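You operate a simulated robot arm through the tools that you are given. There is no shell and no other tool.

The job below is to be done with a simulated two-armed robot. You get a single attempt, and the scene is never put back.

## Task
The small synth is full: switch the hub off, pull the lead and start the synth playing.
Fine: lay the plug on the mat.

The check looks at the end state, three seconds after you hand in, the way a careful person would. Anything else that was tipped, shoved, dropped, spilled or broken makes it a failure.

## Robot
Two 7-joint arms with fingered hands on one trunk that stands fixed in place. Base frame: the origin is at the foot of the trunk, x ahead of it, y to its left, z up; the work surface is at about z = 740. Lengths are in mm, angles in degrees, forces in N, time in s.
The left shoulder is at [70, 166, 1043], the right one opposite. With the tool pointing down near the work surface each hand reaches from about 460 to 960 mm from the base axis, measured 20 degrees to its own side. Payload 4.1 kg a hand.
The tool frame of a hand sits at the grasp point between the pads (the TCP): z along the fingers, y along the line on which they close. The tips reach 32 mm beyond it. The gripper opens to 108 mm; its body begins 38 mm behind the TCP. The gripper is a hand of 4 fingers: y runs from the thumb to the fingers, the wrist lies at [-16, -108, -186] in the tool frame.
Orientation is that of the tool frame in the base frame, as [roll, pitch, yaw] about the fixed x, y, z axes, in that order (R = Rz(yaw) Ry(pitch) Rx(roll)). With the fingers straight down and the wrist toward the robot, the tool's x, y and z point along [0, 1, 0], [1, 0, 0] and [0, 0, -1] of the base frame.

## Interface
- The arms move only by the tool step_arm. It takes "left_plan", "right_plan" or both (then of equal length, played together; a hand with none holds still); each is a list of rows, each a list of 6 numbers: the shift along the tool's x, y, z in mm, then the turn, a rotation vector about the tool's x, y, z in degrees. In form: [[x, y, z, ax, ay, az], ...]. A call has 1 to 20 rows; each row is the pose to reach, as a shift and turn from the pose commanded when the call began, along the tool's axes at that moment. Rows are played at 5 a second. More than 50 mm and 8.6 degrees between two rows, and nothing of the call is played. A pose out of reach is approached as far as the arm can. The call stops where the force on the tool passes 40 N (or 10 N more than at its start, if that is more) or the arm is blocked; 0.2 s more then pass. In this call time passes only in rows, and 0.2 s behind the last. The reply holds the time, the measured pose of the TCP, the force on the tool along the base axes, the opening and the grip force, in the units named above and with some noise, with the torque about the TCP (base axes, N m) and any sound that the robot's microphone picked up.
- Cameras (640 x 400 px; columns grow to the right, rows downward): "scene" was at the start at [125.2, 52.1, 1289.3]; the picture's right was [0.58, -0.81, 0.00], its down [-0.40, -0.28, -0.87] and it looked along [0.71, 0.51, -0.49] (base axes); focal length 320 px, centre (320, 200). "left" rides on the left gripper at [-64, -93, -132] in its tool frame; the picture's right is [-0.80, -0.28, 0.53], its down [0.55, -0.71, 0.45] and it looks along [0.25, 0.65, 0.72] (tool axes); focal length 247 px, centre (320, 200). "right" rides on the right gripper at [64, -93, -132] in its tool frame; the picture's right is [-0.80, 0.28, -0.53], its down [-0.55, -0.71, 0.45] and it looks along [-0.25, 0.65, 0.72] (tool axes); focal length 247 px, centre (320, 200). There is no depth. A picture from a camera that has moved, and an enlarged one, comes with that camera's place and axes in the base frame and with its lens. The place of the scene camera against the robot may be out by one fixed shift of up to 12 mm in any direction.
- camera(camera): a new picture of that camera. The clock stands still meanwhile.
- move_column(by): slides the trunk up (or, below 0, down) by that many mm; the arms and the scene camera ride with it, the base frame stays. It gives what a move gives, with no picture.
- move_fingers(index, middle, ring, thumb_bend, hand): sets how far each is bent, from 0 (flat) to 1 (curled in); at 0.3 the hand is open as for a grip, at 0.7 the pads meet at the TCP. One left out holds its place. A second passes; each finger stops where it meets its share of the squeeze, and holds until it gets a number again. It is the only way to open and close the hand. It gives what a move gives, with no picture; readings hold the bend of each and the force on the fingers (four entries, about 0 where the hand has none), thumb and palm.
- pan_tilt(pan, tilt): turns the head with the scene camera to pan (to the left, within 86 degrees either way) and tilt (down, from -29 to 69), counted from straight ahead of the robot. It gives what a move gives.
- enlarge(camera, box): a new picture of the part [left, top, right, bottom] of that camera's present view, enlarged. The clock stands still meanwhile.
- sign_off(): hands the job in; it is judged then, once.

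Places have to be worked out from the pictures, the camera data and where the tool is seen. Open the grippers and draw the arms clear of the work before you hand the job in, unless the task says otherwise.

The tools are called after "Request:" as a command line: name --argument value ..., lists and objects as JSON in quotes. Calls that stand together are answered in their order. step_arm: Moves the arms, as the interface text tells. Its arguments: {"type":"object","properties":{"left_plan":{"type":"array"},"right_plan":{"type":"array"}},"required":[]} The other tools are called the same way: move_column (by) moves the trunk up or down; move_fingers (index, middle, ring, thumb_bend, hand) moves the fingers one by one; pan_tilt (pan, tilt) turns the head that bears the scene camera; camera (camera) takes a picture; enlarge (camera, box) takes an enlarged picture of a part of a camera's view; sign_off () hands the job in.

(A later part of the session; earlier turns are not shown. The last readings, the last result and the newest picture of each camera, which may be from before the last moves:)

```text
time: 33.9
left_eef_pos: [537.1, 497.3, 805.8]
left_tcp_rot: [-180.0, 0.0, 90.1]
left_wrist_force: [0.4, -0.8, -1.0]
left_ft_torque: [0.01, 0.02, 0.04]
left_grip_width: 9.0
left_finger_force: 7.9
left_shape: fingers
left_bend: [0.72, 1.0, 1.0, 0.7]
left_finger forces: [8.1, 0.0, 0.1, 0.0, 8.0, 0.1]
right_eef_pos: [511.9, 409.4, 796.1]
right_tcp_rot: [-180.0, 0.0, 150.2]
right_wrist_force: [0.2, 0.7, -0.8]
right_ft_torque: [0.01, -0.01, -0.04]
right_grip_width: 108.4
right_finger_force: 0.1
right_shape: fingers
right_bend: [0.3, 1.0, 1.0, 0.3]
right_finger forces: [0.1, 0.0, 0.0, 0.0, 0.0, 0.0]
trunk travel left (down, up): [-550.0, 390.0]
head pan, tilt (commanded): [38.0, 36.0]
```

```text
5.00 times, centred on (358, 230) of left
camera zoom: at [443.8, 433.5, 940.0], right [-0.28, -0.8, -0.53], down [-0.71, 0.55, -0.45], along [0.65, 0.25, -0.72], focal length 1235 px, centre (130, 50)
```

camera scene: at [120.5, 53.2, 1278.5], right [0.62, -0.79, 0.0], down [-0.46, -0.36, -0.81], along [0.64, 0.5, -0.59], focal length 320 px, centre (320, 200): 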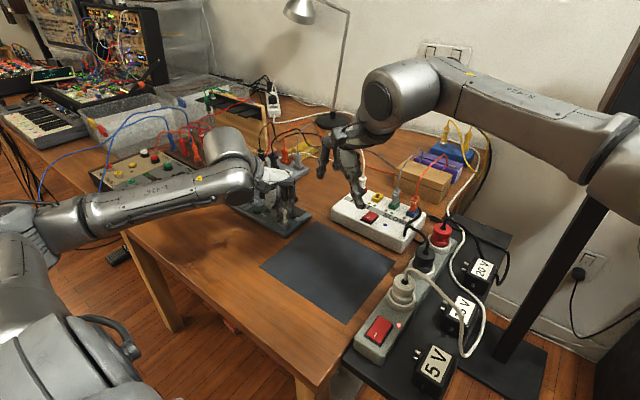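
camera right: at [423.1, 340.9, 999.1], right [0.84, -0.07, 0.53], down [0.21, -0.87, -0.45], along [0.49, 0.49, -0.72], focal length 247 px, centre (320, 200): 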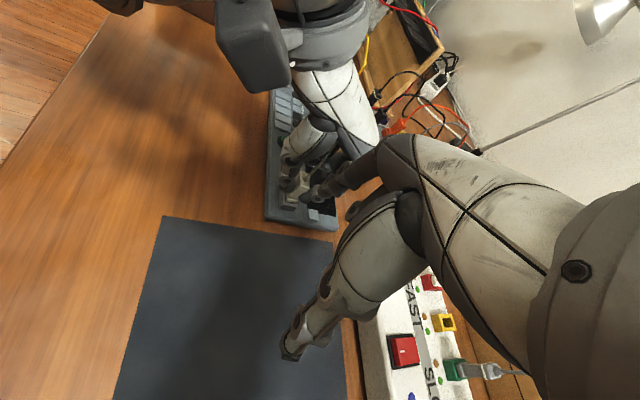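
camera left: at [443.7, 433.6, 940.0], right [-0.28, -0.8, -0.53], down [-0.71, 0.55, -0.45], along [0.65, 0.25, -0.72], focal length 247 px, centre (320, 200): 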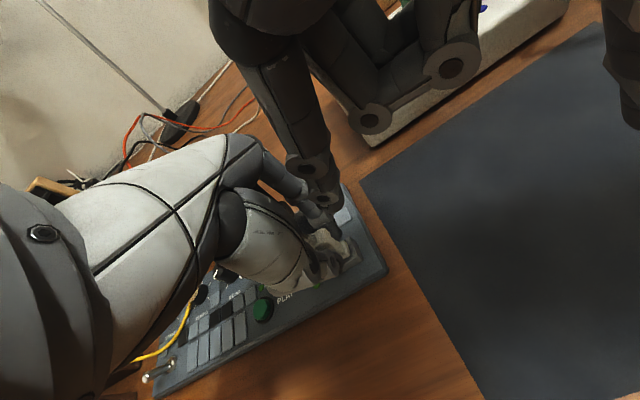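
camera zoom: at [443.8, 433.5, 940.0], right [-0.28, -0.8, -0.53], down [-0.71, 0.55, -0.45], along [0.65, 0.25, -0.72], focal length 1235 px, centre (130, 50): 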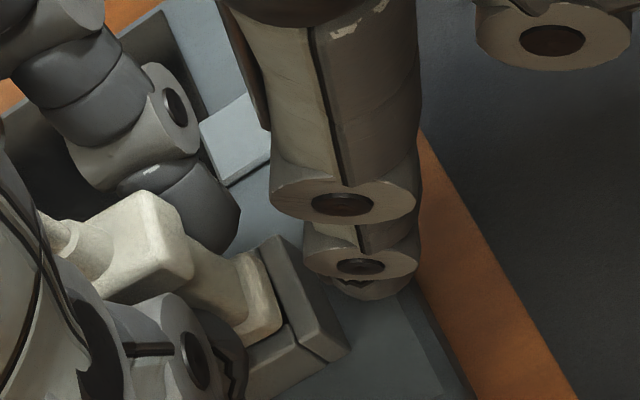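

The tip is nearly on the strip, between the socket block and the edge. I'll keep going down gently until it presses.

Request:
step_arm --right_plan '[[0, 0, 2, 0, 0, 0], [0, 0, 4, 0, 0, 0], [0, 0, 5, 0, 0, 0], [0, 0, 6, 0, 0, 0]]'

Request:
enlarge --camera "left" --box '[310, 190, 406, 270]'

```text
time: 34.9
left_eef_pos: [537.4, 497.6, 807.6]
left_tcp_rot: [-180.0, 0.0, 90.0]
left_wrist_force: [0.3, -0.2, -1.7]
left_ft_torque: [0.01, -0.01, 0.06]
left_grip_width: 9.3
left_finger_force: 8.1
left_shape: fingers
left_bend: [0.72, 1.0, 1.0, 0.7]
left_finger forces: [8.2, 0.0, 0.0, 0.0, 7.9, 0.0]
right_eef_pos: [511.5, 410.8, 789.5]
right_tcp_rot: [180.0, -0.1, 150.2]
right_wrist_force: [-0.5, -0.3, 0.0]
right_ft_torque: [0.01, 0.02, 0.03]
right_grip_width: 108.3
right_finger_force: 0.0
right_shape: fingers
right_bend: [0.3, 1.0, 1.0, 0.3]
right_finger forces: [0.0, 0.0, 0.1, 0.0, 0.0, 0.0]
trunk travel left (down, up): [-550.0, 390.0]
head pan, tilt (commanded): [38.0, 36.0]
```

```text
5.00 times, centred on (358, 230) of left
camera zoom: at [443.8, 433.5, 940.0], right [-0.28, -0.8, -0.53], down [-0.71, 0.55, -0.45], along [0.65, 0.25, -0.72], focal length 1235 px, centre (130, 50)
```

zoom: 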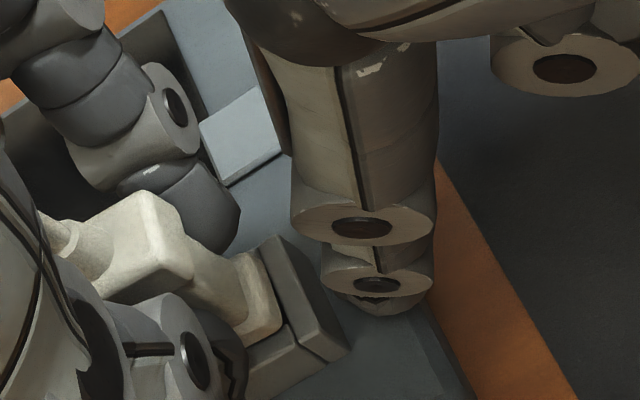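

No contact yet at TCP z 789.5, so I'll continue down in small steps.

Request:
step_arm --right_plan '[[0, 0, 1.5, 0, 0, 0], [0, 0, 3, 0, 0, 0], [0, 0, 4.5, 0, 0, 0], [0, 0, 6, 0, 0, 0]]'

Request:
enlarge --camera "left" --box '[310, 190, 406, 270]'

Request:
enlarge --camera "right" --box '[260, 120, 420, 240]'

```text
time: 35.9
left_eef_pos: [537.2, 497.3, 807.7]
left_tcp_rot: [180.0, 0.0, 90.0]
left_wrist_force: [0.8, 0.4, -1.9]
left_ft_torque: [0.01, -0.05, 0.07]
left_grip_width: 9.2
left_finger_force: 7.6
left_shape: fingers
left_bend: [0.72, 1.0, 1.0, 0.7]
left_finger forces: [8.4, 0.1, 0.1, 0.0, 7.4, 0.0]
right_eef_pos: [511.3, 410.4, 785.3]
right_tcp_rot: [180.0, 0.1, 150.1]
right_wrist_force: [0.0, -0.6, 3.7]
right_ft_torque: [0.26, -0.07, 0.02]
right_grip_width: 109.1
right_finger_force: 2.2
right_shape: fingers
right_bend: [0.3, 1.0, 1.0, 0.3]
right_finger forces: [4.4, 0.0, 0.0, 0.0, 0.0, 0.0]
trunk travel left (down, up): [-550.0, 390.0]
head pan, tilt (commanded): [38.0, 36.0]
```

```text
5.00 times, centred on (358, 230) of left
camera zoom: at [443.6, 433.3, 940.2], right [-0.28, -0.8, -0.53], down [-0.71, 0.55, -0.45], along [0.65, 0.25, -0.72], focal length 1235 px, centre (130, 50)
```

zoom: 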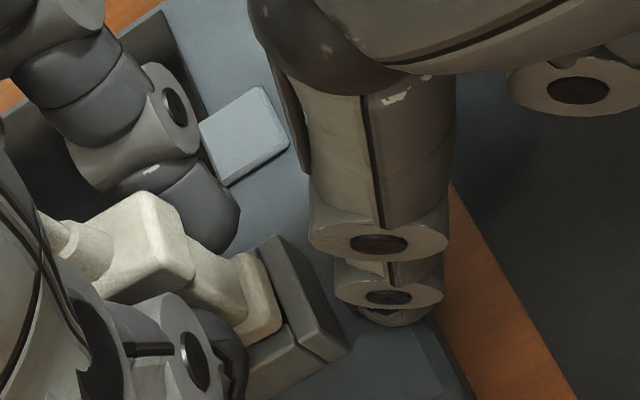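

```text
3.33 times, centred on (340, 180) of right
camera zoom: at [409.2, 361.6, 916.4], right [0.83, -0.15, 0.53], down [0.13, -0.88, -0.45], along [0.54, 0.44, -0.72], focal length 823 px, centre (253, 267)
```

zoom: 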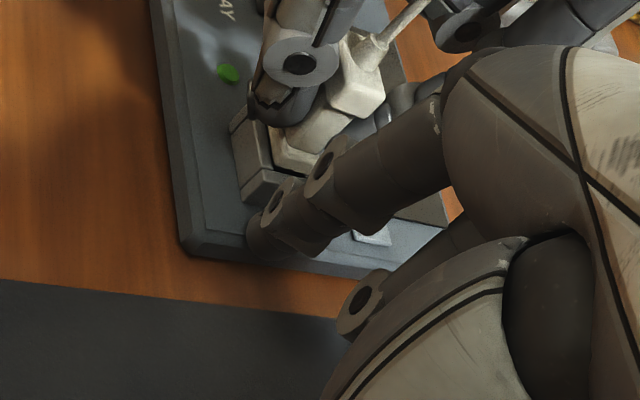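

The right index is now pressing on the strip with about 4 N. I'll press a little firmer before pulling.

Request:
step_arm --right_plan '[[0, 0, 1.5, 0, 0, 0], [0, 0, 3, 0, 0, 0], [0, 0, 4, 0, 0, 0]]'

Request:
enlarge --camera "left" --box '[310, 190, 406, 270]'

```text
time: 36.7
left_eef_pos: [536.1, 496.2, 808.6]
left_tcp_rot: [180.0, -0.2, 90.0]
left_wrist_force: [2.1, 1.6, -6.6]
left_ft_torque: [0.1, -0.06, 0.05]
left_grip_width: 9.5
left_finger_force: 7.0
left_shape: fingers
left_bend: [0.71, 1.0, 1.0, 0.7]
left_finger forces: [8.2, 0.1, 0.0, 0.0, 6.4, 0.1]
right_eef_pos: [509.2, 408.3, 782.4]
right_tcp_rot: [179.8, 0.1, 150.2]
right_wrist_force: [-2.4, -6.2, 23.1]
right_ft_torque: [1.2, -0.47, 0.05]
right_grip_width: 110.9
right_finger_force: 11.7
right_shape: fingers
right_bend: [0.29, 1.0, 1.0, 0.3]
right_finger forces: [22.4, 0.0, 0.0, 0.0, 0.0, 0.0]
trunk travel left (down, up): [-550.0, 390.0]
head pan, tilt (commanded): [38.0, 36.0]
```

```text
5.00 times, centred on (358, 230) of left
camera zoom: at [442.5, 432.2, 941.3], right [-0.28, -0.8, -0.53], down [-0.71, 0.55, -0.45], along [0.65, 0.25, -0.72], focal length 1235 px, centre (130, 50)
```

zoom: 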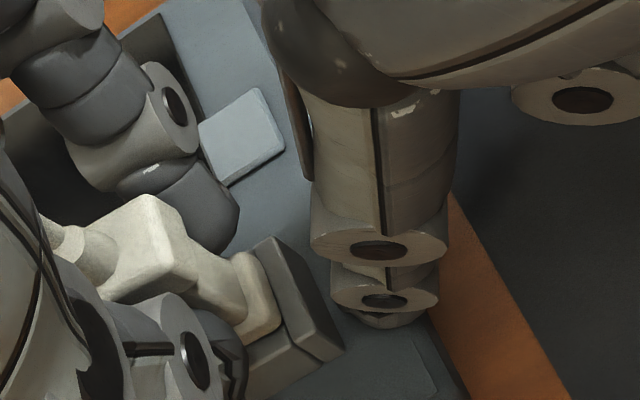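

The right hand holds with about 23 N. Now I'll pull the plug up slowly with the left while the right stays put.

Request:
step_arm --left_plan '[[0, 0, -1, 0, 0, 0], [0, 0, -2, 0, 0, 0], [0, 0, -3, 0, 0, 0], [0, 0, -4.5, 0, 0, 0], [0, 0, -6, 0, 0, 0]]'

Request:
enlarge --camera "left" --box '[310, 190, 406, 270]'

Request:
enlarge --camera "right" --box '[260, 120, 420, 240]'

```text
time: 37.9
left_eef_pos: [535.7, 496.8, 815.2]
left_tcp_rot: [179.9, -0.2, 90.1]
left_wrist_force: [0.5, 0.0, 0.9]
left_ft_torque: [-0.01, 0.03, -0.01]
left_grip_width: 8.5
left_finger_force: 8.5
left_shape: fingers
left_bend: [0.72, 1.0, 1.0, 0.7]
left_finger forces: [8.9, 0.0, 0.0, 0.0, 8.6, 0.1]
right_eef_pos: [509.5, 409.0, 782.2]
right_tcp_rot: [179.8, 0.0, 150.2]
right_wrist_force: [-2.1, -3.9, 21.2]
right_ft_torque: [1.16, -0.48, 0.02]
right_grip_width: 111.7
right_finger_force: 10.6
right_shape: fingers
right_bend: [0.29, 1.0, 1.0, 0.3]
right_finger forces: [21.2, 0.1, 0.0, 0.0, 0.0, 0.0]
trunk travel left (down, up): [-550.0, 390.0]
head pan, tilt (commanded): [38.0, 36.0]
```

```text
5.00 times, centred on (358, 230) of left
camera zoom: at [441.2, 431.9, 947.6], right [-0.28, -0.8, -0.53], down [-0.7, 0.55, -0.45], along [0.65, 0.25, -0.72], focal length 1235 px, centre (130, 50)
```

zoom: 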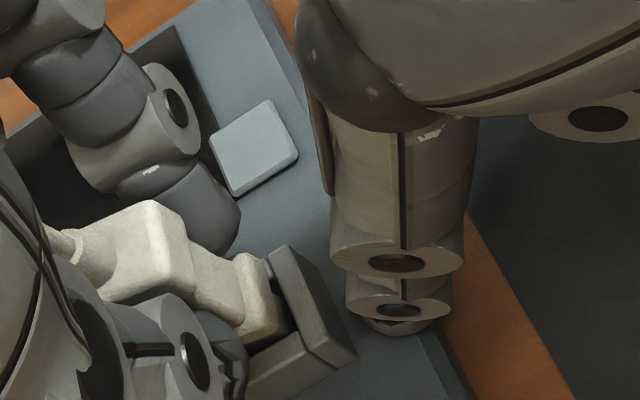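

```text
3.33 times, centred on (340, 180) of right
camera zoom: at [407.6, 360.1, 913.7], right [0.83, -0.15, 0.53], down [0.13, -0.88, -0.45], along [0.54, 0.44, -0.72], focal length 823 px, centre (253, 267)
```

zoom: 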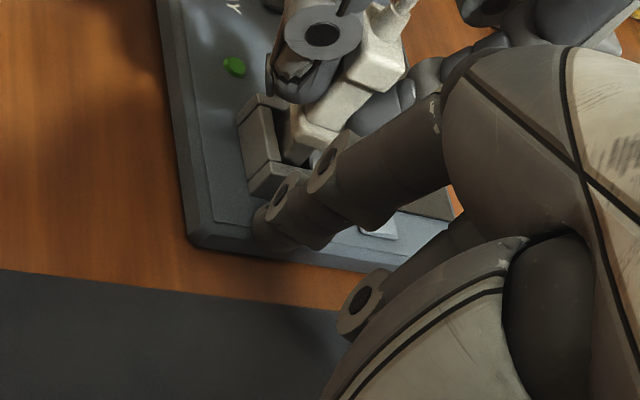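

The plug has come free: the left force fell to about zero and a gap shows above the socket, while the synth stayed put. I'll lift the plug straight up with the right still holding.

Request:
step_arm --left_plan '[[0, 0, -4, 0, 0, 0], [0, 0, -10, 0, 0, 0], [0, 0, -18, 0, 0, 0], [0, 0, -28, 0, 0, 0], [0, 0, -40, 0, 0, 0], [0, 0, -55, 0, 0, 0], [0, 0, -70, 0, 0, 0]]'

Request:
camera --camera "left"

Request:
camera --camera "right"

Request:
camera --camera "scene"

```text
time: 39.5
left_eef_pos: [535.7, 497.2, 886.8]
left_tcp_rot: [180.0, -0.1, 90.0]
left_wrist_force: [0.1, 0.1, 0.0]
left_ft_torque: [0.01, 0.0, -0.03]
left_grip_width: 8.8
left_finger_force: 8.8
left_shape: fingers
left_bend: [0.72, 1.0, 1.0, 0.69]
left_finger forces: [8.5, 0.1, 0.0, 0.1, 8.6, 0.0]
right_eef_pos: [508.1, 408.5, 783.3]
right_tcp_rot: [179.8, -0.1, 150.2]
right_wrist_force: [-1.9, -4.5, 20.9]
right_ft_torque: [1.15, -0.45, 0.0]
right_grip_width: 112.1
right_finger_force: 10.1
right_shape: fingers
right_bend: [0.29, 1.0, 1.0, 0.3]
right_finger forces: [21.0, 0.0, 0.1, 0.1, 0.0, 0.0]
trunk travel left (down, up): [-550.0, 390.0]
head pan, tilt (commanded): [38.0, 36.0]
```

```text
taken
camera left: at [441.7, 432.5, 1018.0], right [-0.28, -0.8, -0.53], down [-0.7, 0.55, -0.45], along [0.65, 0.25, -0.72], focal length 247 px, centre (320, 200)
```

left: 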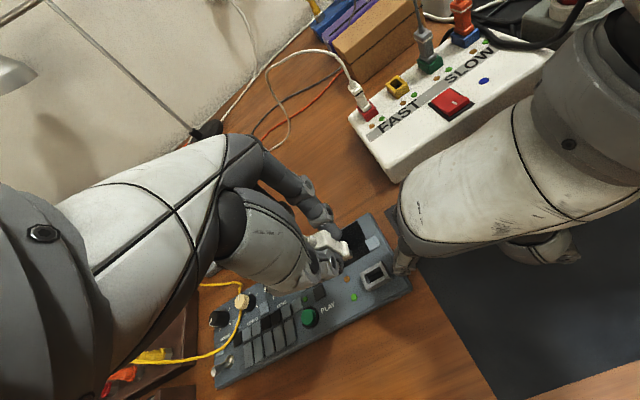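

```text
taken
camera right: at [407.6, 360.1, 913.7], right [0.83, -0.15, 0.53], down [0.13, -0.88, -0.45], along [0.54, 0.44, -0.72], focal length 247 px, centre (320, 200)
```

right: 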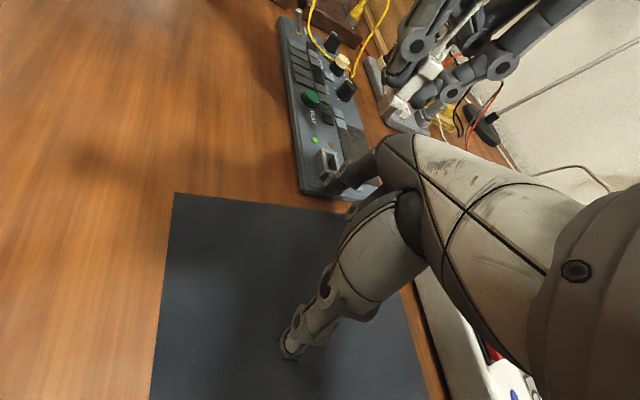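

```text
taken
camera scene: at [118.0, 50.8, 1278.9], right [0.62, -0.79, 0.0], down [-0.46, -0.36, -0.81], along [0.64, 0.5, -0.59], focal length 320 px, centre (320, 200)
```

scene: 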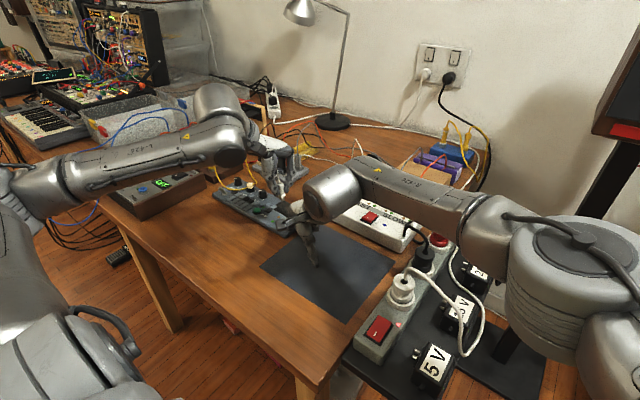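

The plug is out and held firmly, the socket is empty, and the synth is where it was. I'll lift the right hand off and back it away over the mat.

Request:
step_arm --right_plan '[[0, 0, -12, 0, 0, 0], [0, 0, -30, 0, 0, 0], [-5, -8.7, -50, 0, 0, 0], [-21.7, -27.9, -70, 0, 0, 0], [-45.3, -48.9, -95, 0, 0, 0], [-68.9, -70.1, -120, 0, 0, 0], [-92.5, -91.1, -145, 0, 0, 0], [-113.7, -107.8, -170, 0, 0, 0]]'

Request:
camera --camera "scene"

Request:
camera --camera "left"

```text
time: 41.3
left_eef_pos: [537.1, 496.8, 883.3]
left_tcp_rot: [180.0, 0.0, 90.0]
left_wrist_force: [0.0, 0.4, -1.1]
left_ft_torque: [-0.01, 0.03, -0.01]
left_grip_width: 8.8
left_finger_force: 8.7
left_shape: fingers
left_bend: [0.72, 1.0, 1.0, 0.69]
left_finger forces: [8.6, 0.1, 0.1, 0.0, 8.6, 0.1]
right_eef_pos: [556.0, 257.1, 949.2]
right_tcp_rot: [180.0, 0.0, 150.2]
right_wrist_force: [-0.8, -1.0, -0.1]
right_ft_torque: [-0.01, 0.0, -0.01]
right_grip_width: 108.7
right_finger_force: 0.1
right_shape: fingers
right_bend: [0.3, 1.0, 1.0, 0.3]
right_finger forces: [0.0, 0.0, 0.0, 0.0, 0.0, 0.0]
trunk travel left (down, up): [-550.0, 390.0]
head pan, tilt (commanded): [38.0, 36.0]
```

```text
taken
camera scene: at [120.2, 52.1, 1278.5], right [0.62, -0.79, 0.0], down [-0.46, -0.36, -0.81], along [0.64, 0.5, -0.59], focal length 320 px, centre (320, 200)
```

scene: 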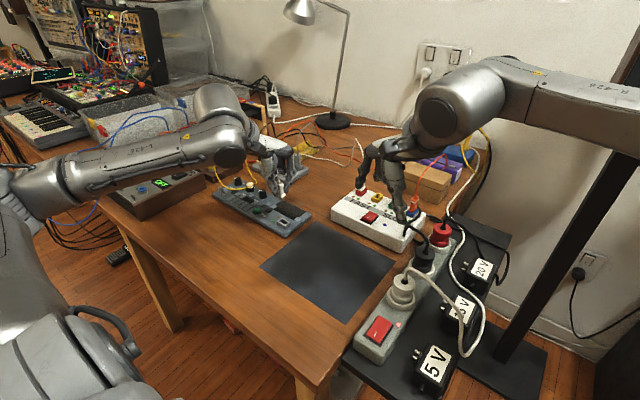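

```text
taken
camera left: at [443.4, 433.7, 1016.5], right [-0.28, -0.8, -0.53], down [-0.71, 0.55, -0.45], along [0.65, 0.25, -0.72], focal length 247 px, centre (320, 200)
```

left: 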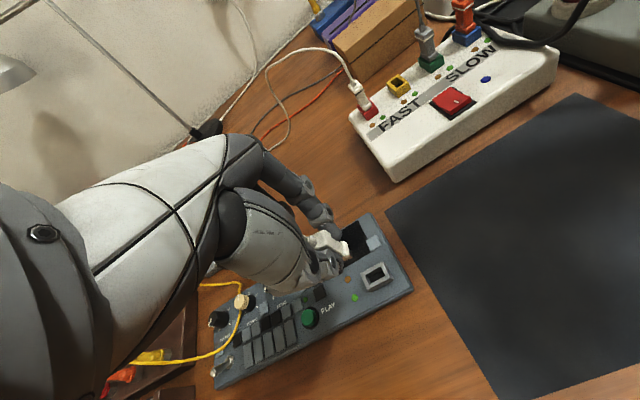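

The right hand is clear. I'll return it to its starting place, unwinding the yaw.

Request:
step_arm --right_plan '[[-19, -14, -28, 0, 0, 6.7], [-38, -28, -50, 0, 0, 13.4], [-57, -42, -70, 0, 0, 20.1], [-75, -56, -90, 0, 0, 26.8], [-94, -70, -108, 0, 0, 33.4], [-113, -84, -126, 0, 0, 40.1], [-132, -97, -142, 0, 0, 46.8], [-151, -111, -155, 0, 0, 53.5], [-169.7, -125.3, -165, 0, 0, 60.2]]'

Request:
enlarge --camera "left" --box '[290, 200, 420, 310]'

Request:
enlarge --camera "scene" --box '[200, 120, 400, 260]'

Request:
camera --camera "right"

```text
time: 43.3
left_eef_pos: [537.8, 498.9, 883.1]
left_tcp_rot: [179.9, 0.0, 90.0]
left_wrist_force: [-0.2, -0.3, 0.4]
left_ft_torque: [-0.04, -0.01, -0.03]
left_grip_width: 8.5
left_finger_force: 8.5
left_shape: fingers
left_bend: [0.72, 1.0, 1.0, 0.69]
left_finger forces: [8.6, 0.0, 0.0, 0.1, 8.7, 0.0]
right_eef_pos: [639.9, 65.1, 1117.1]
right_tcp_rot: [-180.0, 0.0, 90.0]
right_wrist_force: [0.2, 0.1, -0.2]
right_ft_torque: [-0.02, 0.0, -0.01]
right_grip_width: 108.5
right_finger_force: 0.1
right_shape: fingers
right_bend: [0.3, 1.0, 1.0, 0.3]
right_finger forces: [0.0, 0.0, 0.0, 0.0, 0.0, 0.0]
trunk travel left (down, up): [-550.0, 390.0]
head pan, tilt (commanded): [38.0, 36.0]
```

```text
3.64 times, centred on (355, 255) of left
camera zoom: at [443.5, 434.0, 1016.3], right [-0.28, -0.8, -0.53], down [-0.71, 0.55, -0.45], along [0.65, 0.25, -0.72], focal length 898 px, centre (193, 0)
```

zoom: 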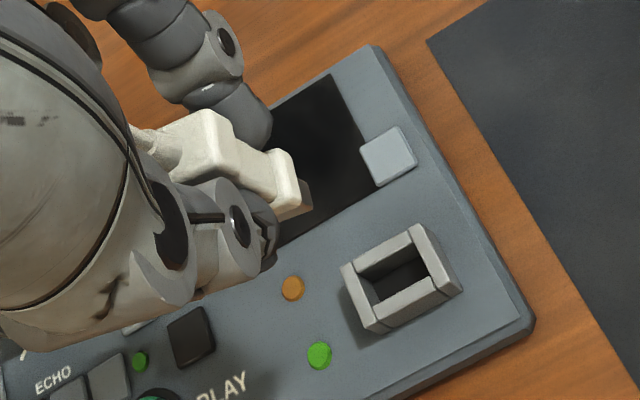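

```text
2.86 times, centred on (300, 190) of scene
camera zoom: at [120.3, 52.6, 1278.5], right [0.62, -0.79, 0.0], down [-0.46, -0.36, -0.81], along [0.64, 0.5, -0.59], focal length 915 px, centre (377, 229)
```

zoom: 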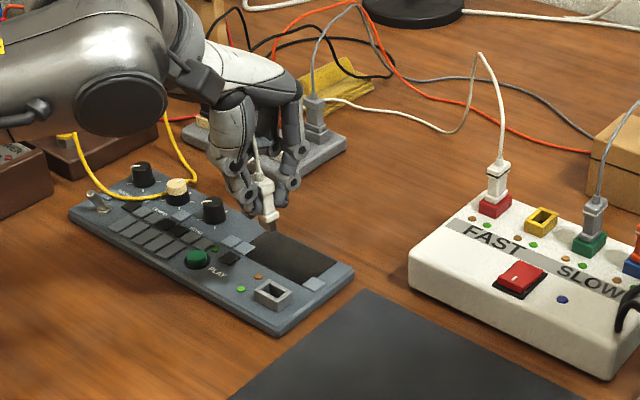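

```text
taken
camera right: at [548.0, 130.5, 1248.4], right [0.28, -0.8, 0.53], down [-0.71, -0.55, -0.45], along [0.65, -0.25, -0.72], focal length 247 px, centre (320, 200)
```

right: 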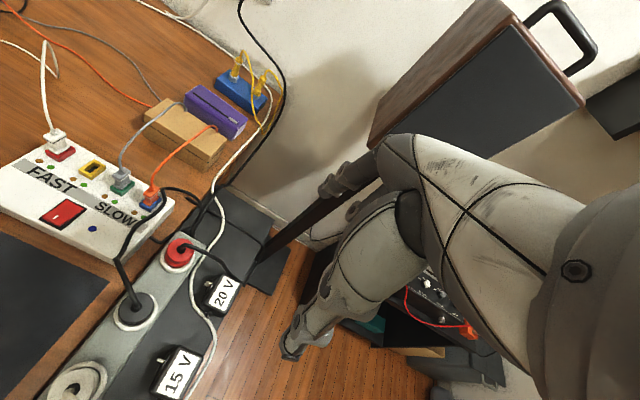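

The right arm is home and the plug is held, with its metal tip visible below. The mat starts just right of the synth. I'll carry the plug over the mat and tilt the hand 45° about the pinch axis, so the plug can be laid down with its lead trailing toward the synth side.

Request:
step_arm --left_plan '[[-13, 0, 0, 0, -7.5, 0], [-27, 0, 0, 0, -15, 0], [-41, 0, 0, 0, -22.5, 0], [-55, 1, 0, 0, -30, 0], [-69, 1, 0, 0, -37.5, 0], [-82, 2, 0, 0, -45, 0]]'

Request:
camera --camera "left"

Request:
enlarge --camera "scene" --box '[200, 120, 400, 260]'

```text
time: 44.7
left_eef_pos: [539.0, 415.7, 883.7]
left_tcp_rot: [-180.0, 45.1, 90.0]
left_wrist_force: [-0.1, -0.4, 0.0]
left_ft_torque: [-0.04, 0.01, -0.02]
left_grip_width: 8.5
left_finger_force: 8.7
left_shape: fingers
left_bend: [0.72, 1.0, 1.0, 0.69]
left_finger forces: [8.8, 0.1, 0.0, 0.0, 8.7, 0.0]
right_eef_pos: [640.9, 66.2, 1115.6]
right_tcp_rot: [-179.9, 0.1, 90.0]
right_wrist_force: [-1.1, 0.6, 0.5]
right_ft_torque: [0.03, 0.01, -0.01]
right_grip_width: 108.7
right_finger_force: 0.1
right_shape: fingers
right_bend: [0.3, 1.0, 1.0, 0.3]
right_finger forces: [0.0, 0.1, 0.0, 0.0, 0.1, 0.0]
trunk travel left (down, up): [-550.0, 390.0]
head pan, tilt (commanded): [38.0, 36.0]
```

```text
taken
camera left: at [445.2, 464.6, 1022.7], right [-0.28, -0.94, 0.19], down [-0.71, 0.07, -0.7], along [0.65, -0.33, -0.68], focal length 247 px, centre (320, 200)
```

left: 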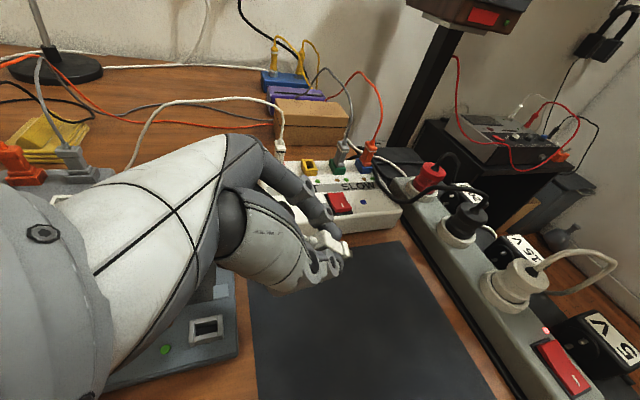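

```text
2.86 times, centred on (300, 190) of scene
camera zoom: at [120.7, 53.4, 1278.5], right [0.62, -0.79, 0.0], down [-0.46, -0.36, -0.81], along [0.64, 0.5, -0.59], focal length 915 px, centre (377, 229)
```

zoom: 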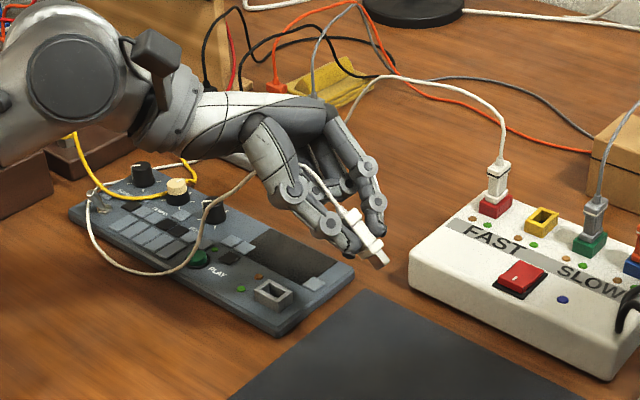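

The lead now makes a loop near the synth's left end. I'll look closely before going on.

Request:
enlarge --camera "scene" --box '[210, 160, 290, 230]'

Request:
enlarge --camera "scene" --box '[270, 130, 350, 220]'

Request:
camera --camera "scene"

```text
5.71 times, centred on (250, 195) of scene
camera zoom: at [120.7, 53.4, 1278.5], right [0.62, -0.79, 0.0], down [-0.46, -0.36, -0.81], along [0.64, 0.5, -0.59], focal length 1831 px, centre (720, 229)
```

zoom: 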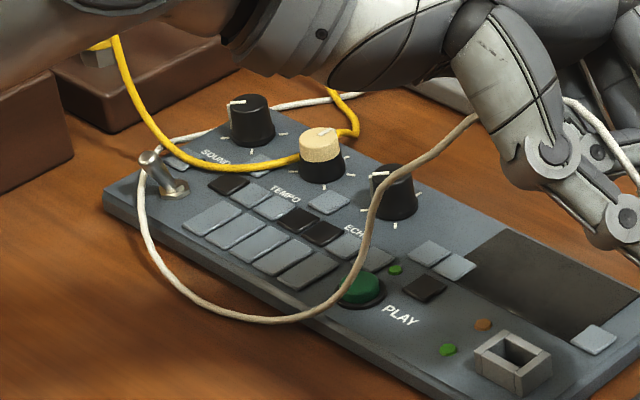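

```text
4.44 times, centred on (310, 175) of scene
camera zoom: at [120.7, 53.4, 1278.5], right [0.62, -0.79, 0.0], down [-0.46, -0.36, -0.81], along [0.64, 0.5, -0.59], focal length 1424 px, centre (364, 311)
```

zoom: 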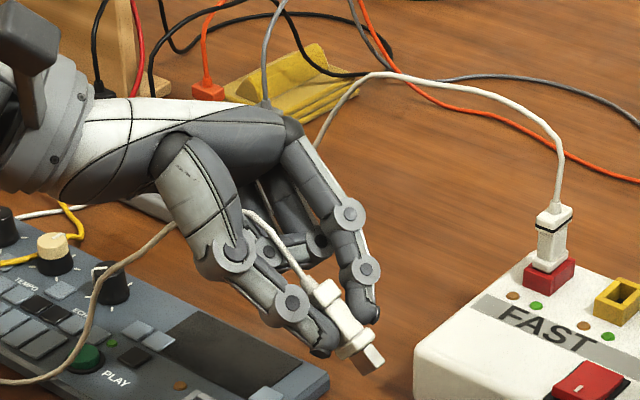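

```text
taken
camera scene: at [120.7, 53.4, 1278.5], right [0.62, -0.79, 0.0], down [-0.46, -0.36, -0.81], along [0.64, 0.5, -0.59], focal length 320 px, centre (320, 200)
```

scene: 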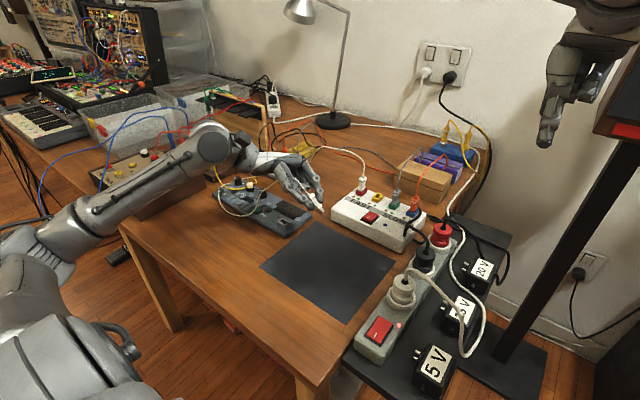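

The lead exits along the plug's axis, so this tilt threw it across the synth and near its toggle. I'll undo the tilt and go higher to pull the lead off the synth, then choose a direction that keeps it clear.

Request:
step_arm --left_plan '[[10, 0, -10, 0, 7.5, 0], [15, 0, -20, 0, 15, 0], [15, 0, -25, 0, 22.5, 0], [10, 0, -30, 0, 30, 0], [5, 0, -30, 0, 37.5, 0], [0, 0, -30, 0, 45, 0]]'

Request:
enlarge --camera "scene" --box '[200, 110, 400, 250]'

```text
time: 46.1
left_eef_pos: [539.5, 437.6, 907.2]
left_tcp_rot: [180.0, -0.2, 90.0]
left_wrist_force: [-0.9, 0.3, -0.3]
left_ft_torque: [0.01, 0.03, 0.02]
left_grip_width: 8.4
left_finger_force: 8.9
left_shape: fingers
left_bend: [0.72, 1.0, 1.0, 0.7]
left_finger forces: [8.6, 0.0, 0.1, 0.0, 8.8, 0.0]
right_eef_pos: [640.7, 65.7, 1115.4]
right_tcp_rot: [-180.0, 0.0, 90.0]
right_wrist_force: [0.8, -0.3, 0.4]
right_ft_torque: [-0.03, -0.02, 0.01]
right_grip_width: 108.4
right_finger_force: 0.1
right_shape: fingers
right_bend: [0.3, 1.0, 1.0, 0.3]
right_finger forces: [0.1, 0.1, 0.2, 0.1, 0.1, 0.0]
trunk travel left (down, up): [-550.0, 390.0]
head pan, tilt (commanded): [38.0, 36.0]
```

```text
2.86 times, centred on (300, 180) of scene
camera zoom: at [120.6, 52.6, 1278.5], right [0.62, -0.79, 0.0], down [-0.46, -0.36, -0.81], along [0.64, 0.5, -0.59], focal length 915 px, centre (377, 257)
```

zoom: 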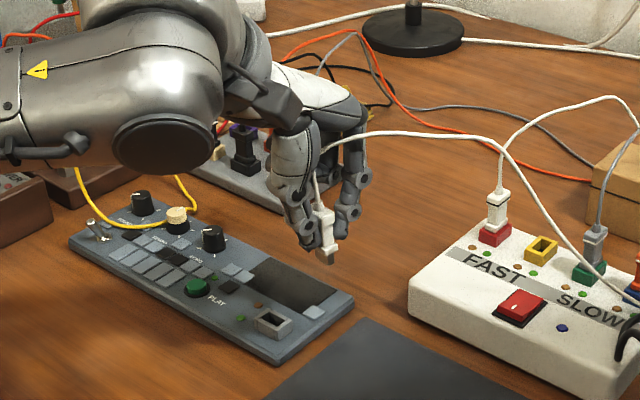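

With the plug upright the lead swings clear of the synth. I'll yaw the hand −45° so that, when tilted, the lead's end points toward the gap between the synth and the hub.

Request:
step_arm --left_plan '[[-4, 4, 0, 0, 0, 7.5], [-8, 8, 0, 0, 0, 15], [-12, 12, 0, 0, 0, 22.5], [-16, 16, 0, 0, 0, 30], [-20, 20, 0, 0, 0, 37.5], [-24, 24, 0, 0, 0, 45]]'

Request:
enlarge --camera "scene" --box '[200, 110, 400, 250]'

Request:
camera --camera "left"

```text
time: 47.5
left_eef_pos: [563.6, 412.9, 903.5]
left_tcp_rot: [-180.0, -0.1, 44.9]
left_wrist_force: [-0.1, -0.4, -0.4]
left_ft_torque: [0.02, -0.04, -0.02]
left_grip_width: 8.6
left_finger_force: 8.8
left_shape: fingers
left_bend: [0.72, 1.0, 1.0, 0.7]
left_finger forces: [8.6, 0.0, 0.0, 0.0, 8.7, 0.1]
right_eef_pos: [640.8, 66.5, 1114.8]
right_tcp_rot: [-179.9, 0.1, 90.0]
right_wrist_force: [-0.7, 0.2, -0.4]
right_ft_torque: [0.02, 0.02, -0.02]
right_grip_width: 108.7
right_finger_force: 0.0
right_shape: fingers
right_bend: [0.3, 1.0, 1.0, 0.3]
right_finger forces: [0.1, 0.0, 0.0, 0.0, 0.0, 0.1]
trunk travel left (down, up): [-550.0, 390.0]
head pan, tilt (commanded): [38.0, 36.0]
```

```text
2.86 times, centred on (300, 180) of scene
camera zoom: at [121.0, 53.2, 1278.4], right [0.62, -0.79, 0.0], down [-0.46, -0.36, -0.81], along [0.64, 0.5, -0.59], focal length 915 px, centre (377, 257)
```

zoom: 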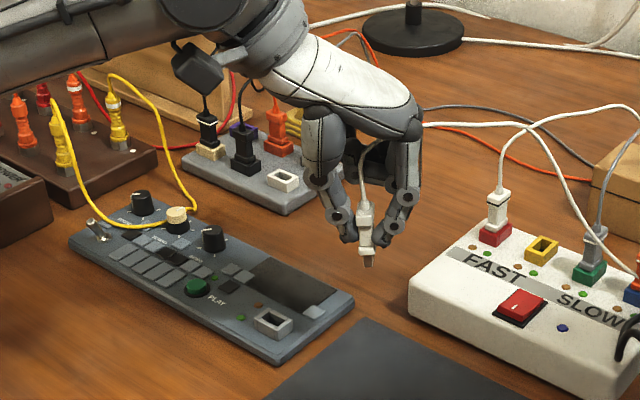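

```text
taken
camera left: at [451.2, 433.4, 1037.0], right [-0.77, -0.36, -0.53], down [-0.11, 0.89, -0.45], along [0.63, -0.29, -0.72], focal length 247 px, centre (320, 200)
```

left: 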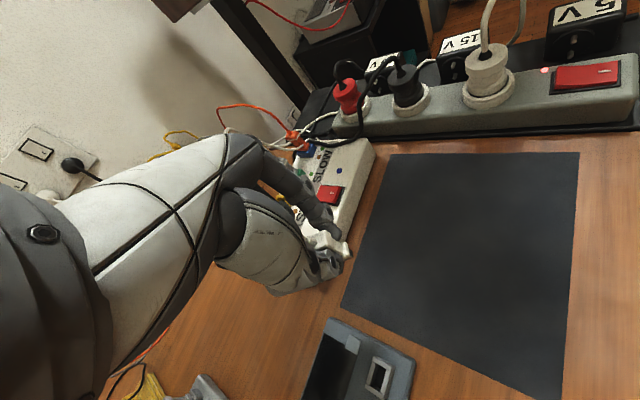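

The yaw works. Now I'll tilt the plug 45° at this height and see how the lead behaves.

Request:
step_arm --left_plan '[[0, 0, 2, 0, -7.5, 0], [0, 0, 4, 0, -15, 0], [0, 0, 6, 0, -22.5, 0], [0, 0, 8, 0, -30, 0], [0, 0, 10, 0, -37.5, 0], [0, 0, 12, 0, -45, 0]]'

Request:
enlarge --camera "scene" --box '[200, 110, 400, 250]'

Request:
camera --camera "left"

Request:
camera --camera "right"

```text
time: 48.9
left_eef_pos: [563.4, 413.6, 891.4]
left_tcp_rot: [-179.9, 45.3, 45.0]
left_wrist_force: [0.5, -0.4, -0.2]
left_ft_torque: [0.0, 0.01, -0.03]
left_grip_width: 8.4
left_finger_force: 8.6
left_shape: fingers
left_bend: [0.72, 1.0, 1.0, 0.7]
left_finger forces: [8.6, 0.0, 0.0, 0.0, 8.7, 0.0]
right_eef_pos: [640.5, 65.7, 1116.0]
right_tcp_rot: [-179.8, -0.1, 90.0]
right_wrist_force: [0.1, -0.5, -0.1]
right_ft_torque: [0.02, 0.04, 0.0]
right_grip_width: 108.7
right_finger_force: 0.0
right_shape: fingers
right_bend: [0.3, 1.0, 1.0, 0.3]
right_finger forces: [0.1, 0.1, 0.0, 0.0, 0.0, 0.0]
trunk travel left (down, up): [-550.0, 390.0]
head pan, tilt (commanded): [38.0, 36.0]
```

```text
2.86 times, centred on (300, 180) of scene
camera zoom: at [121.1, 53.5, 1278.4], right [0.62, -0.79, 0.0], down [-0.46, -0.36, -0.81], along [0.64, 0.5, -0.59], focal length 915 px, centre (377, 257)
```

zoom: 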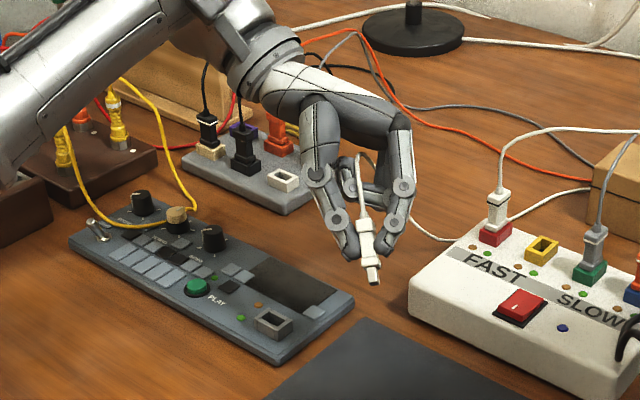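

```text
taken
camera left: at [530.2, 512.7, 1032.3], right [-0.87, -0.46, 0.19], down [-0.45, 0.55, -0.71], along [0.22, -0.7, -0.68], focal length 247 px, centre (320, 200)
```

left: 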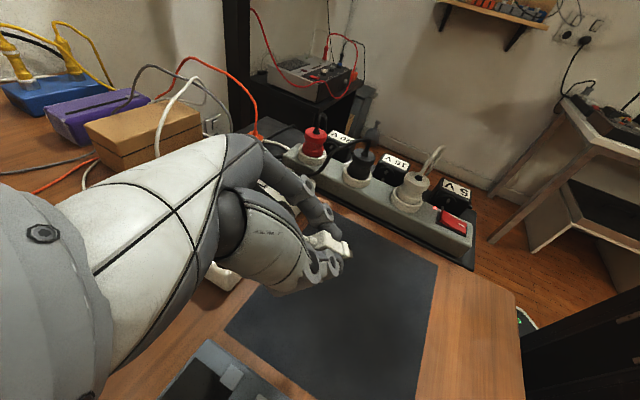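

```text
taken
camera right: at [548.7, 131.5, 1247.9], right [0.28, -0.8, 0.53], down [-0.71, -0.55, -0.45], along [0.65, -0.25, -0.72], focal length 247 px, centre (320, 200)
```

right: 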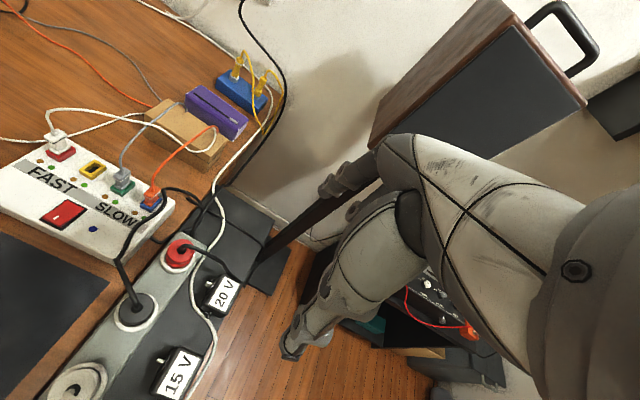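

The lead now runs down behind the hand through the gap between the synth and hub, clear of the synth. I'll move a bit toward the robot, to keep the knuckles off the hub, and lower toward the mat.

Request:
step_arm --left_plan '[[4, -3, 17, 0, 0, 0], [9, -5, 34, 0, 0, 0], [13, -8, 52, 0, 0, 0], [17, -10, 69, 0, 0, 0]]'

Request:
enlarge --camera "scene" --box '[220, 120, 400, 260]'

Request:
enlarge --camera "left" --box '[240, 170, 420, 310]'

Request:
enlarge --camera "right" --box '[0, 60, 200, 320]'

```text
time: 49.9
left_eef_pos: [528.9, 393.7, 833.3]
left_tcp_rot: [-179.9, 45.0, 45.0]
left_wrist_force: [-0.4, -0.6, 0.2]
left_ft_torque: [-0.01, 0.0, -0.01]
left_grip_width: 8.4
left_finger_force: 8.7
left_shape: fingers
left_bend: [0.72, 1.0, 1.0, 0.69]
left_finger forces: [8.5, 0.0, 0.1, 0.0, 8.8, 0.1]
right_eef_pos: [640.7, 66.6, 1115.6]
right_tcp_rot: [-180.0, 0.0, 89.9]
right_wrist_force: [-0.1, 0.9, -0.6]
right_ft_torque: [0.0, 0.02, 0.01]
right_grip_width: 108.7
right_finger_force: 0.1
right_shape: fingers
right_bend: [0.3, 1.0, 1.0, 0.3]
right_finger forces: [0.0, 0.0, 0.0, 0.0, 0.0, 0.0]
trunk travel left (down, up): [-550.0, 390.0]
head pan, tilt (commanded): [38.0, 36.0]
```

```text
2.86 times, centred on (310, 190) of scene
camera zoom: at [120.4, 53.4, 1278.5], right [0.62, -0.79, 0.0], down [-0.46, -0.36, -0.81], along [0.64, 0.5, -0.59], focal length 915 px, centre (349, 229)
```

zoom: 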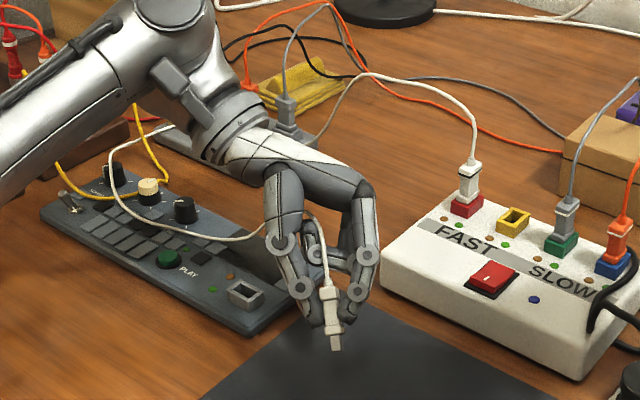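

```text
2.86 times, centred on (330, 240) of left
camera zoom: at [496.2, 493.8, 972.1], right [-0.87, -0.46, 0.19], down [-0.45, 0.55, -0.7], along [0.22, -0.69, -0.68], focal length 706 px, centre (291, 86)
```

zoom: 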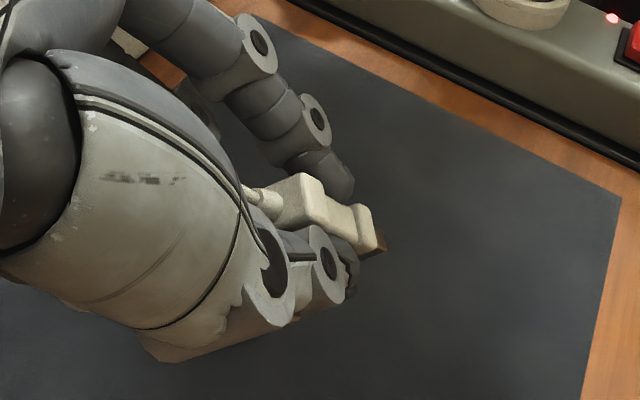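

```text
1.54 times, centred on (100, 190) of right
camera zoom: at [547.9, 131.4, 1248.3], right [0.28, -0.8, 0.53], down [-0.71, -0.55, -0.45], along [0.65, -0.25, -0.72], focal length 380 px, centre (658, 215)
```

zoom: 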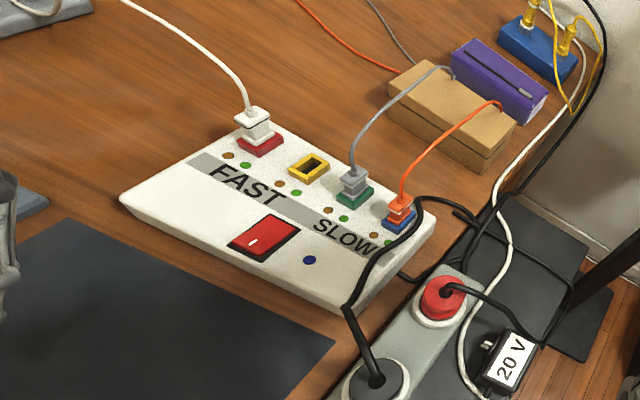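

The plug's end is about 45 mm above the mat. The lead passes loosely around the hand and exerts no force, so I'll lower straight down until the tip is close to the mat.

Request:
step_arm --left_plan '[[10, 0, 10, 0, 0, 0], [18, 0, 18, 0, 0, 0], [24, 0, 24, 0, 0, 0], [27, 0, 27, 0, 0, 0]]'

Request:
enlarge --camera "scene" --box '[220, 120, 400, 260]'

Request:
enlarge --camera "left" --box '[240, 170, 420, 310]'

```text
time: 50.9
left_eef_pos: [530.7, 393.9, 793.7]
left_tcp_rot: [180.0, 44.9, 45.0]
left_wrist_force: [-0.1, 0.4, -0.6]
left_ft_torque: [-0.03, 0.01, -0.01]
left_grip_width: 8.3
left_finger_force: 9.3
left_shape: fingers
left_bend: [0.72, 1.0, 1.0, 0.69]
left_finger forces: [8.5, 0.0, 0.0, 0.0, 8.8, 0.0]
right_eef_pos: [639.8, 65.7, 1116.0]
right_tcp_rot: [180.0, 0.0, 90.0]
right_wrist_force: [0.8, 0.3, 0.4]
right_ft_torque: [-0.01, 0.0, 0.03]
right_grip_width: 108.3
right_finger_force: 0.0
right_shape: fingers
right_bend: [0.3, 1.0, 1.0, 0.3]
right_finger forces: [0.0, 0.0, 0.0, 0.0, 0.0, 0.0]
trunk travel left (down, up): [-550.0, 390.0]
head pan, tilt (commanded): [38.0, 36.0]
```

```text
2.86 times, centred on (310, 190) of scene
camera zoom: at [120.4, 53.2, 1278.5], right [0.62, -0.79, 0.0], down [-0.46, -0.36, -0.81], along [0.64, 0.5, -0.59], focal length 915 px, centre (349, 229)
```

zoom: 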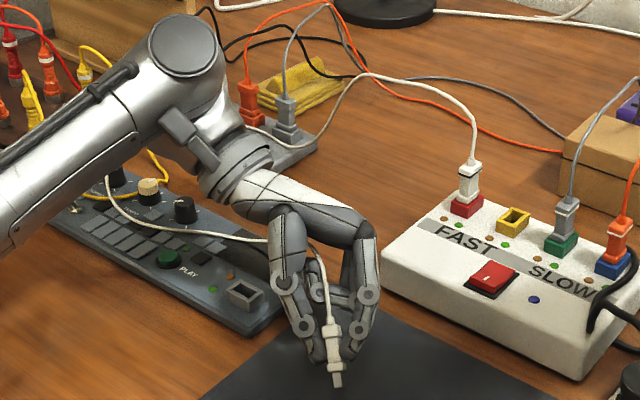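

```text
2.86 times, centred on (330, 240) of left
camera zoom: at [497.6, 493.2, 933.6], right [-0.87, -0.46, 0.19], down [-0.45, 0.55, -0.7], along [0.22, -0.69, -0.68], focal length 706 px, centre (291, 86)
```

zoom: 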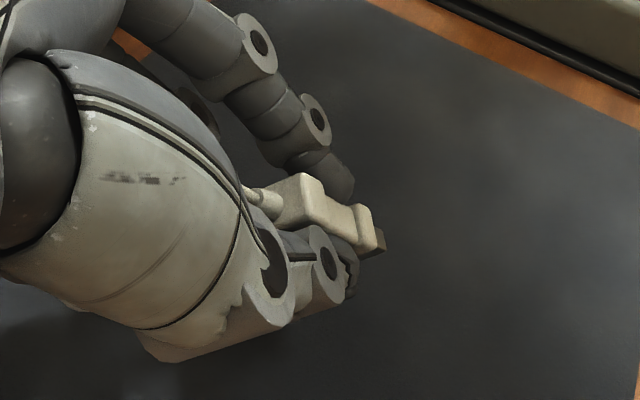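

The lead is draped over the synth from here. I'd rather pull it off, so I'll lift a little and carry the plug further right over the mat to draw the slack away.

Request:
step_arm --left_plan '[[-21, 0, -21, 0, 0, 0], [-42, 0, -42, 0, 0, 0], [-58, 17, -27, 0, 0, 0], [-74, 35, -11, 0, 0, 0], [-89.4, 52.3, 4.6, 0, 0, 0]]'

Request:
camera --camera "scene"

Request:
enlarge --camera "scene" --box '[200, 120, 400, 270]'

```text
time: 52.1
left_eef_pos: [521.1, 308.3, 854.2]
left_tcp_rot: [-179.8, 45.0, 45.2]
left_wrist_force: [-0.1, 0.3, -0.4]
left_ft_torque: [-0.03, 0.02, 0.03]
left_grip_width: 8.2
left_finger_force: 8.5
left_shape: fingers
left_bend: [0.72, 1.0, 1.0, 0.69]
left_finger forces: [8.7, 0.0, 0.1, 0.0, 8.8, 0.0]
right_eef_pos: [639.7, 66.4, 1116.8]
right_tcp_rot: [-180.0, 0.0, 90.0]
right_wrist_force: [-1.1, -0.3, -0.4]
right_ft_torque: [0.01, -0.02, -0.01]
right_grip_width: 108.4
right_finger_force: 0.1
right_shape: fingers
right_bend: [0.3, 1.0, 1.0, 0.3]
right_finger forces: [0.0, 0.0, 0.0, 0.0, 0.0, 0.0]
trunk travel left (down, up): [-550.0, 390.0]
head pan, tilt (commanded): [38.0, 36.0]
```

```text
taken
camera scene: at [120.5, 52.6, 1278.5], right [0.62, -0.79, 0.0], down [-0.46, -0.36, -0.81], along [0.64, 0.5, -0.59], focal length 320 px, centre (320, 200)
```

scene: 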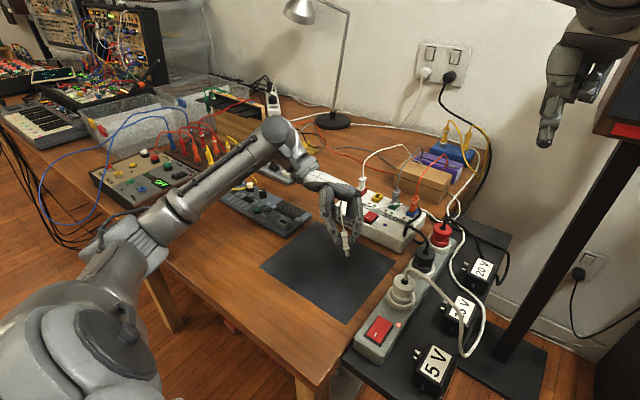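

```text
2.67 times, centred on (300, 195) of scene
camera zoom: at [120.5, 52.6, 1278.5], right [0.62, -0.79, 0.0], down [-0.46, -0.36, -0.81], along [0.64, 0.5, -0.59], focal length 854 px, centre (373, 213)
```

zoom: 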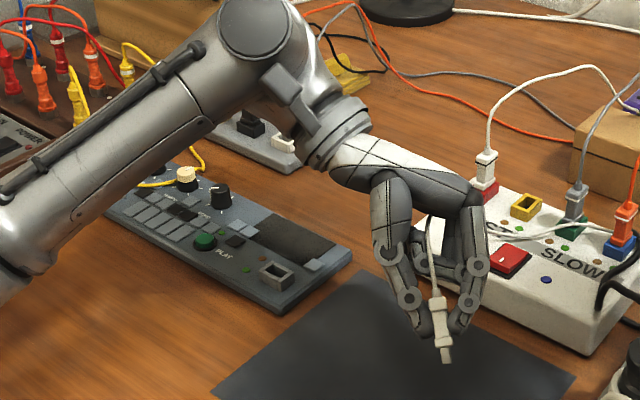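

Now the lead is entirely off the synth. I'll lower here until the tip is near the mat.

Request:
step_arm --left_plan '[[12, 0, 12, 0, 0, 0], [24, 0, 24, 0, 0, 0], [34, 0, 34, 0, 0, 0], [41, 0, 41, 0, 0, 0]]'

Request:
enlarge --camera "scene" --box '[200, 120, 400, 270]'

Request:
enlarge --camera "left" --box '[240, 170, 420, 310]'

Request:
enlarge --camera "right" --box '[0, 60, 200, 320]'

```text
time: 53.1
left_eef_pos: [520.5, 310.0, 794.4]
left_tcp_rot: [-180.0, 45.0, 45.0]
left_wrist_force: [-0.3, -0.3, 0.5]
left_ft_torque: [-0.04, 0.01, -0.03]
left_grip_width: 8.2
left_finger_force: 8.6
left_shape: fingers
left_bend: [0.72, 1.0, 1.0, 0.69]
left_finger forces: [8.8, 0.1, 0.1, 0.0, 8.8, 0.1]
right_eef_pos: [639.7, 65.9, 1116.0]
right_tcp_rot: [-180.0, 0.0, 90.0]
right_wrist_force: [0.2, 0.1, -0.6]
right_ft_torque: [0.01, -0.03, 0.0]
right_grip_width: 108.6
right_finger_force: 0.0
right_shape: fingers
right_bend: [0.3, 1.0, 1.0, 0.3]
right_finger forces: [0.1, 0.0, 0.1, 0.1, 0.0, 0.0]
trunk travel left (down, up): [-550.0, 390.0]
head pan, tilt (commanded): [38.0, 36.0]
```

```text
2.67 times, centred on (300, 195) of scene
camera zoom: at [120.5, 53.1, 1278.5], right [0.62, -0.79, 0.0], down [-0.46, -0.36, -0.81], along [0.64, 0.5, -0.59], focal length 854 px, centre (373, 213)
```

zoom: 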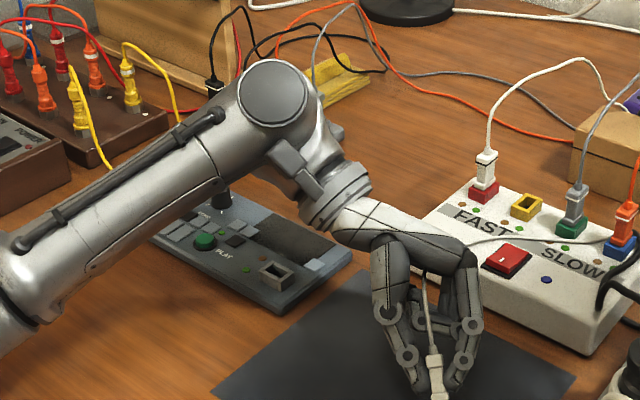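

```text
2.86 times, centred on (330, 240) of left
camera zoom: at [487.8, 408.8, 934.8], right [-0.87, -0.46, 0.19], down [-0.45, 0.55, -0.71], along [0.22, -0.69, -0.68], focal length 706 px, centre (291, 86)
```

zoom: 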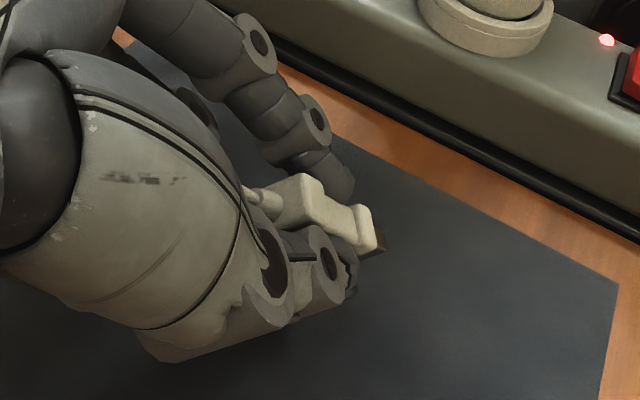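

```text
1.54 times, centred on (100, 190) of right
camera zoom: at [548.0, 131.2, 1248.3], right [0.28, -0.8, 0.53], down [-0.71, -0.55, -0.45], along [0.65, -0.25, -0.72], focal length 380 px, centre (658, 215)
```

zoom: 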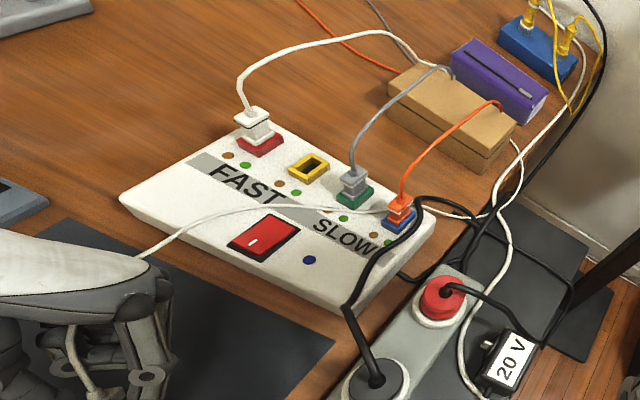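

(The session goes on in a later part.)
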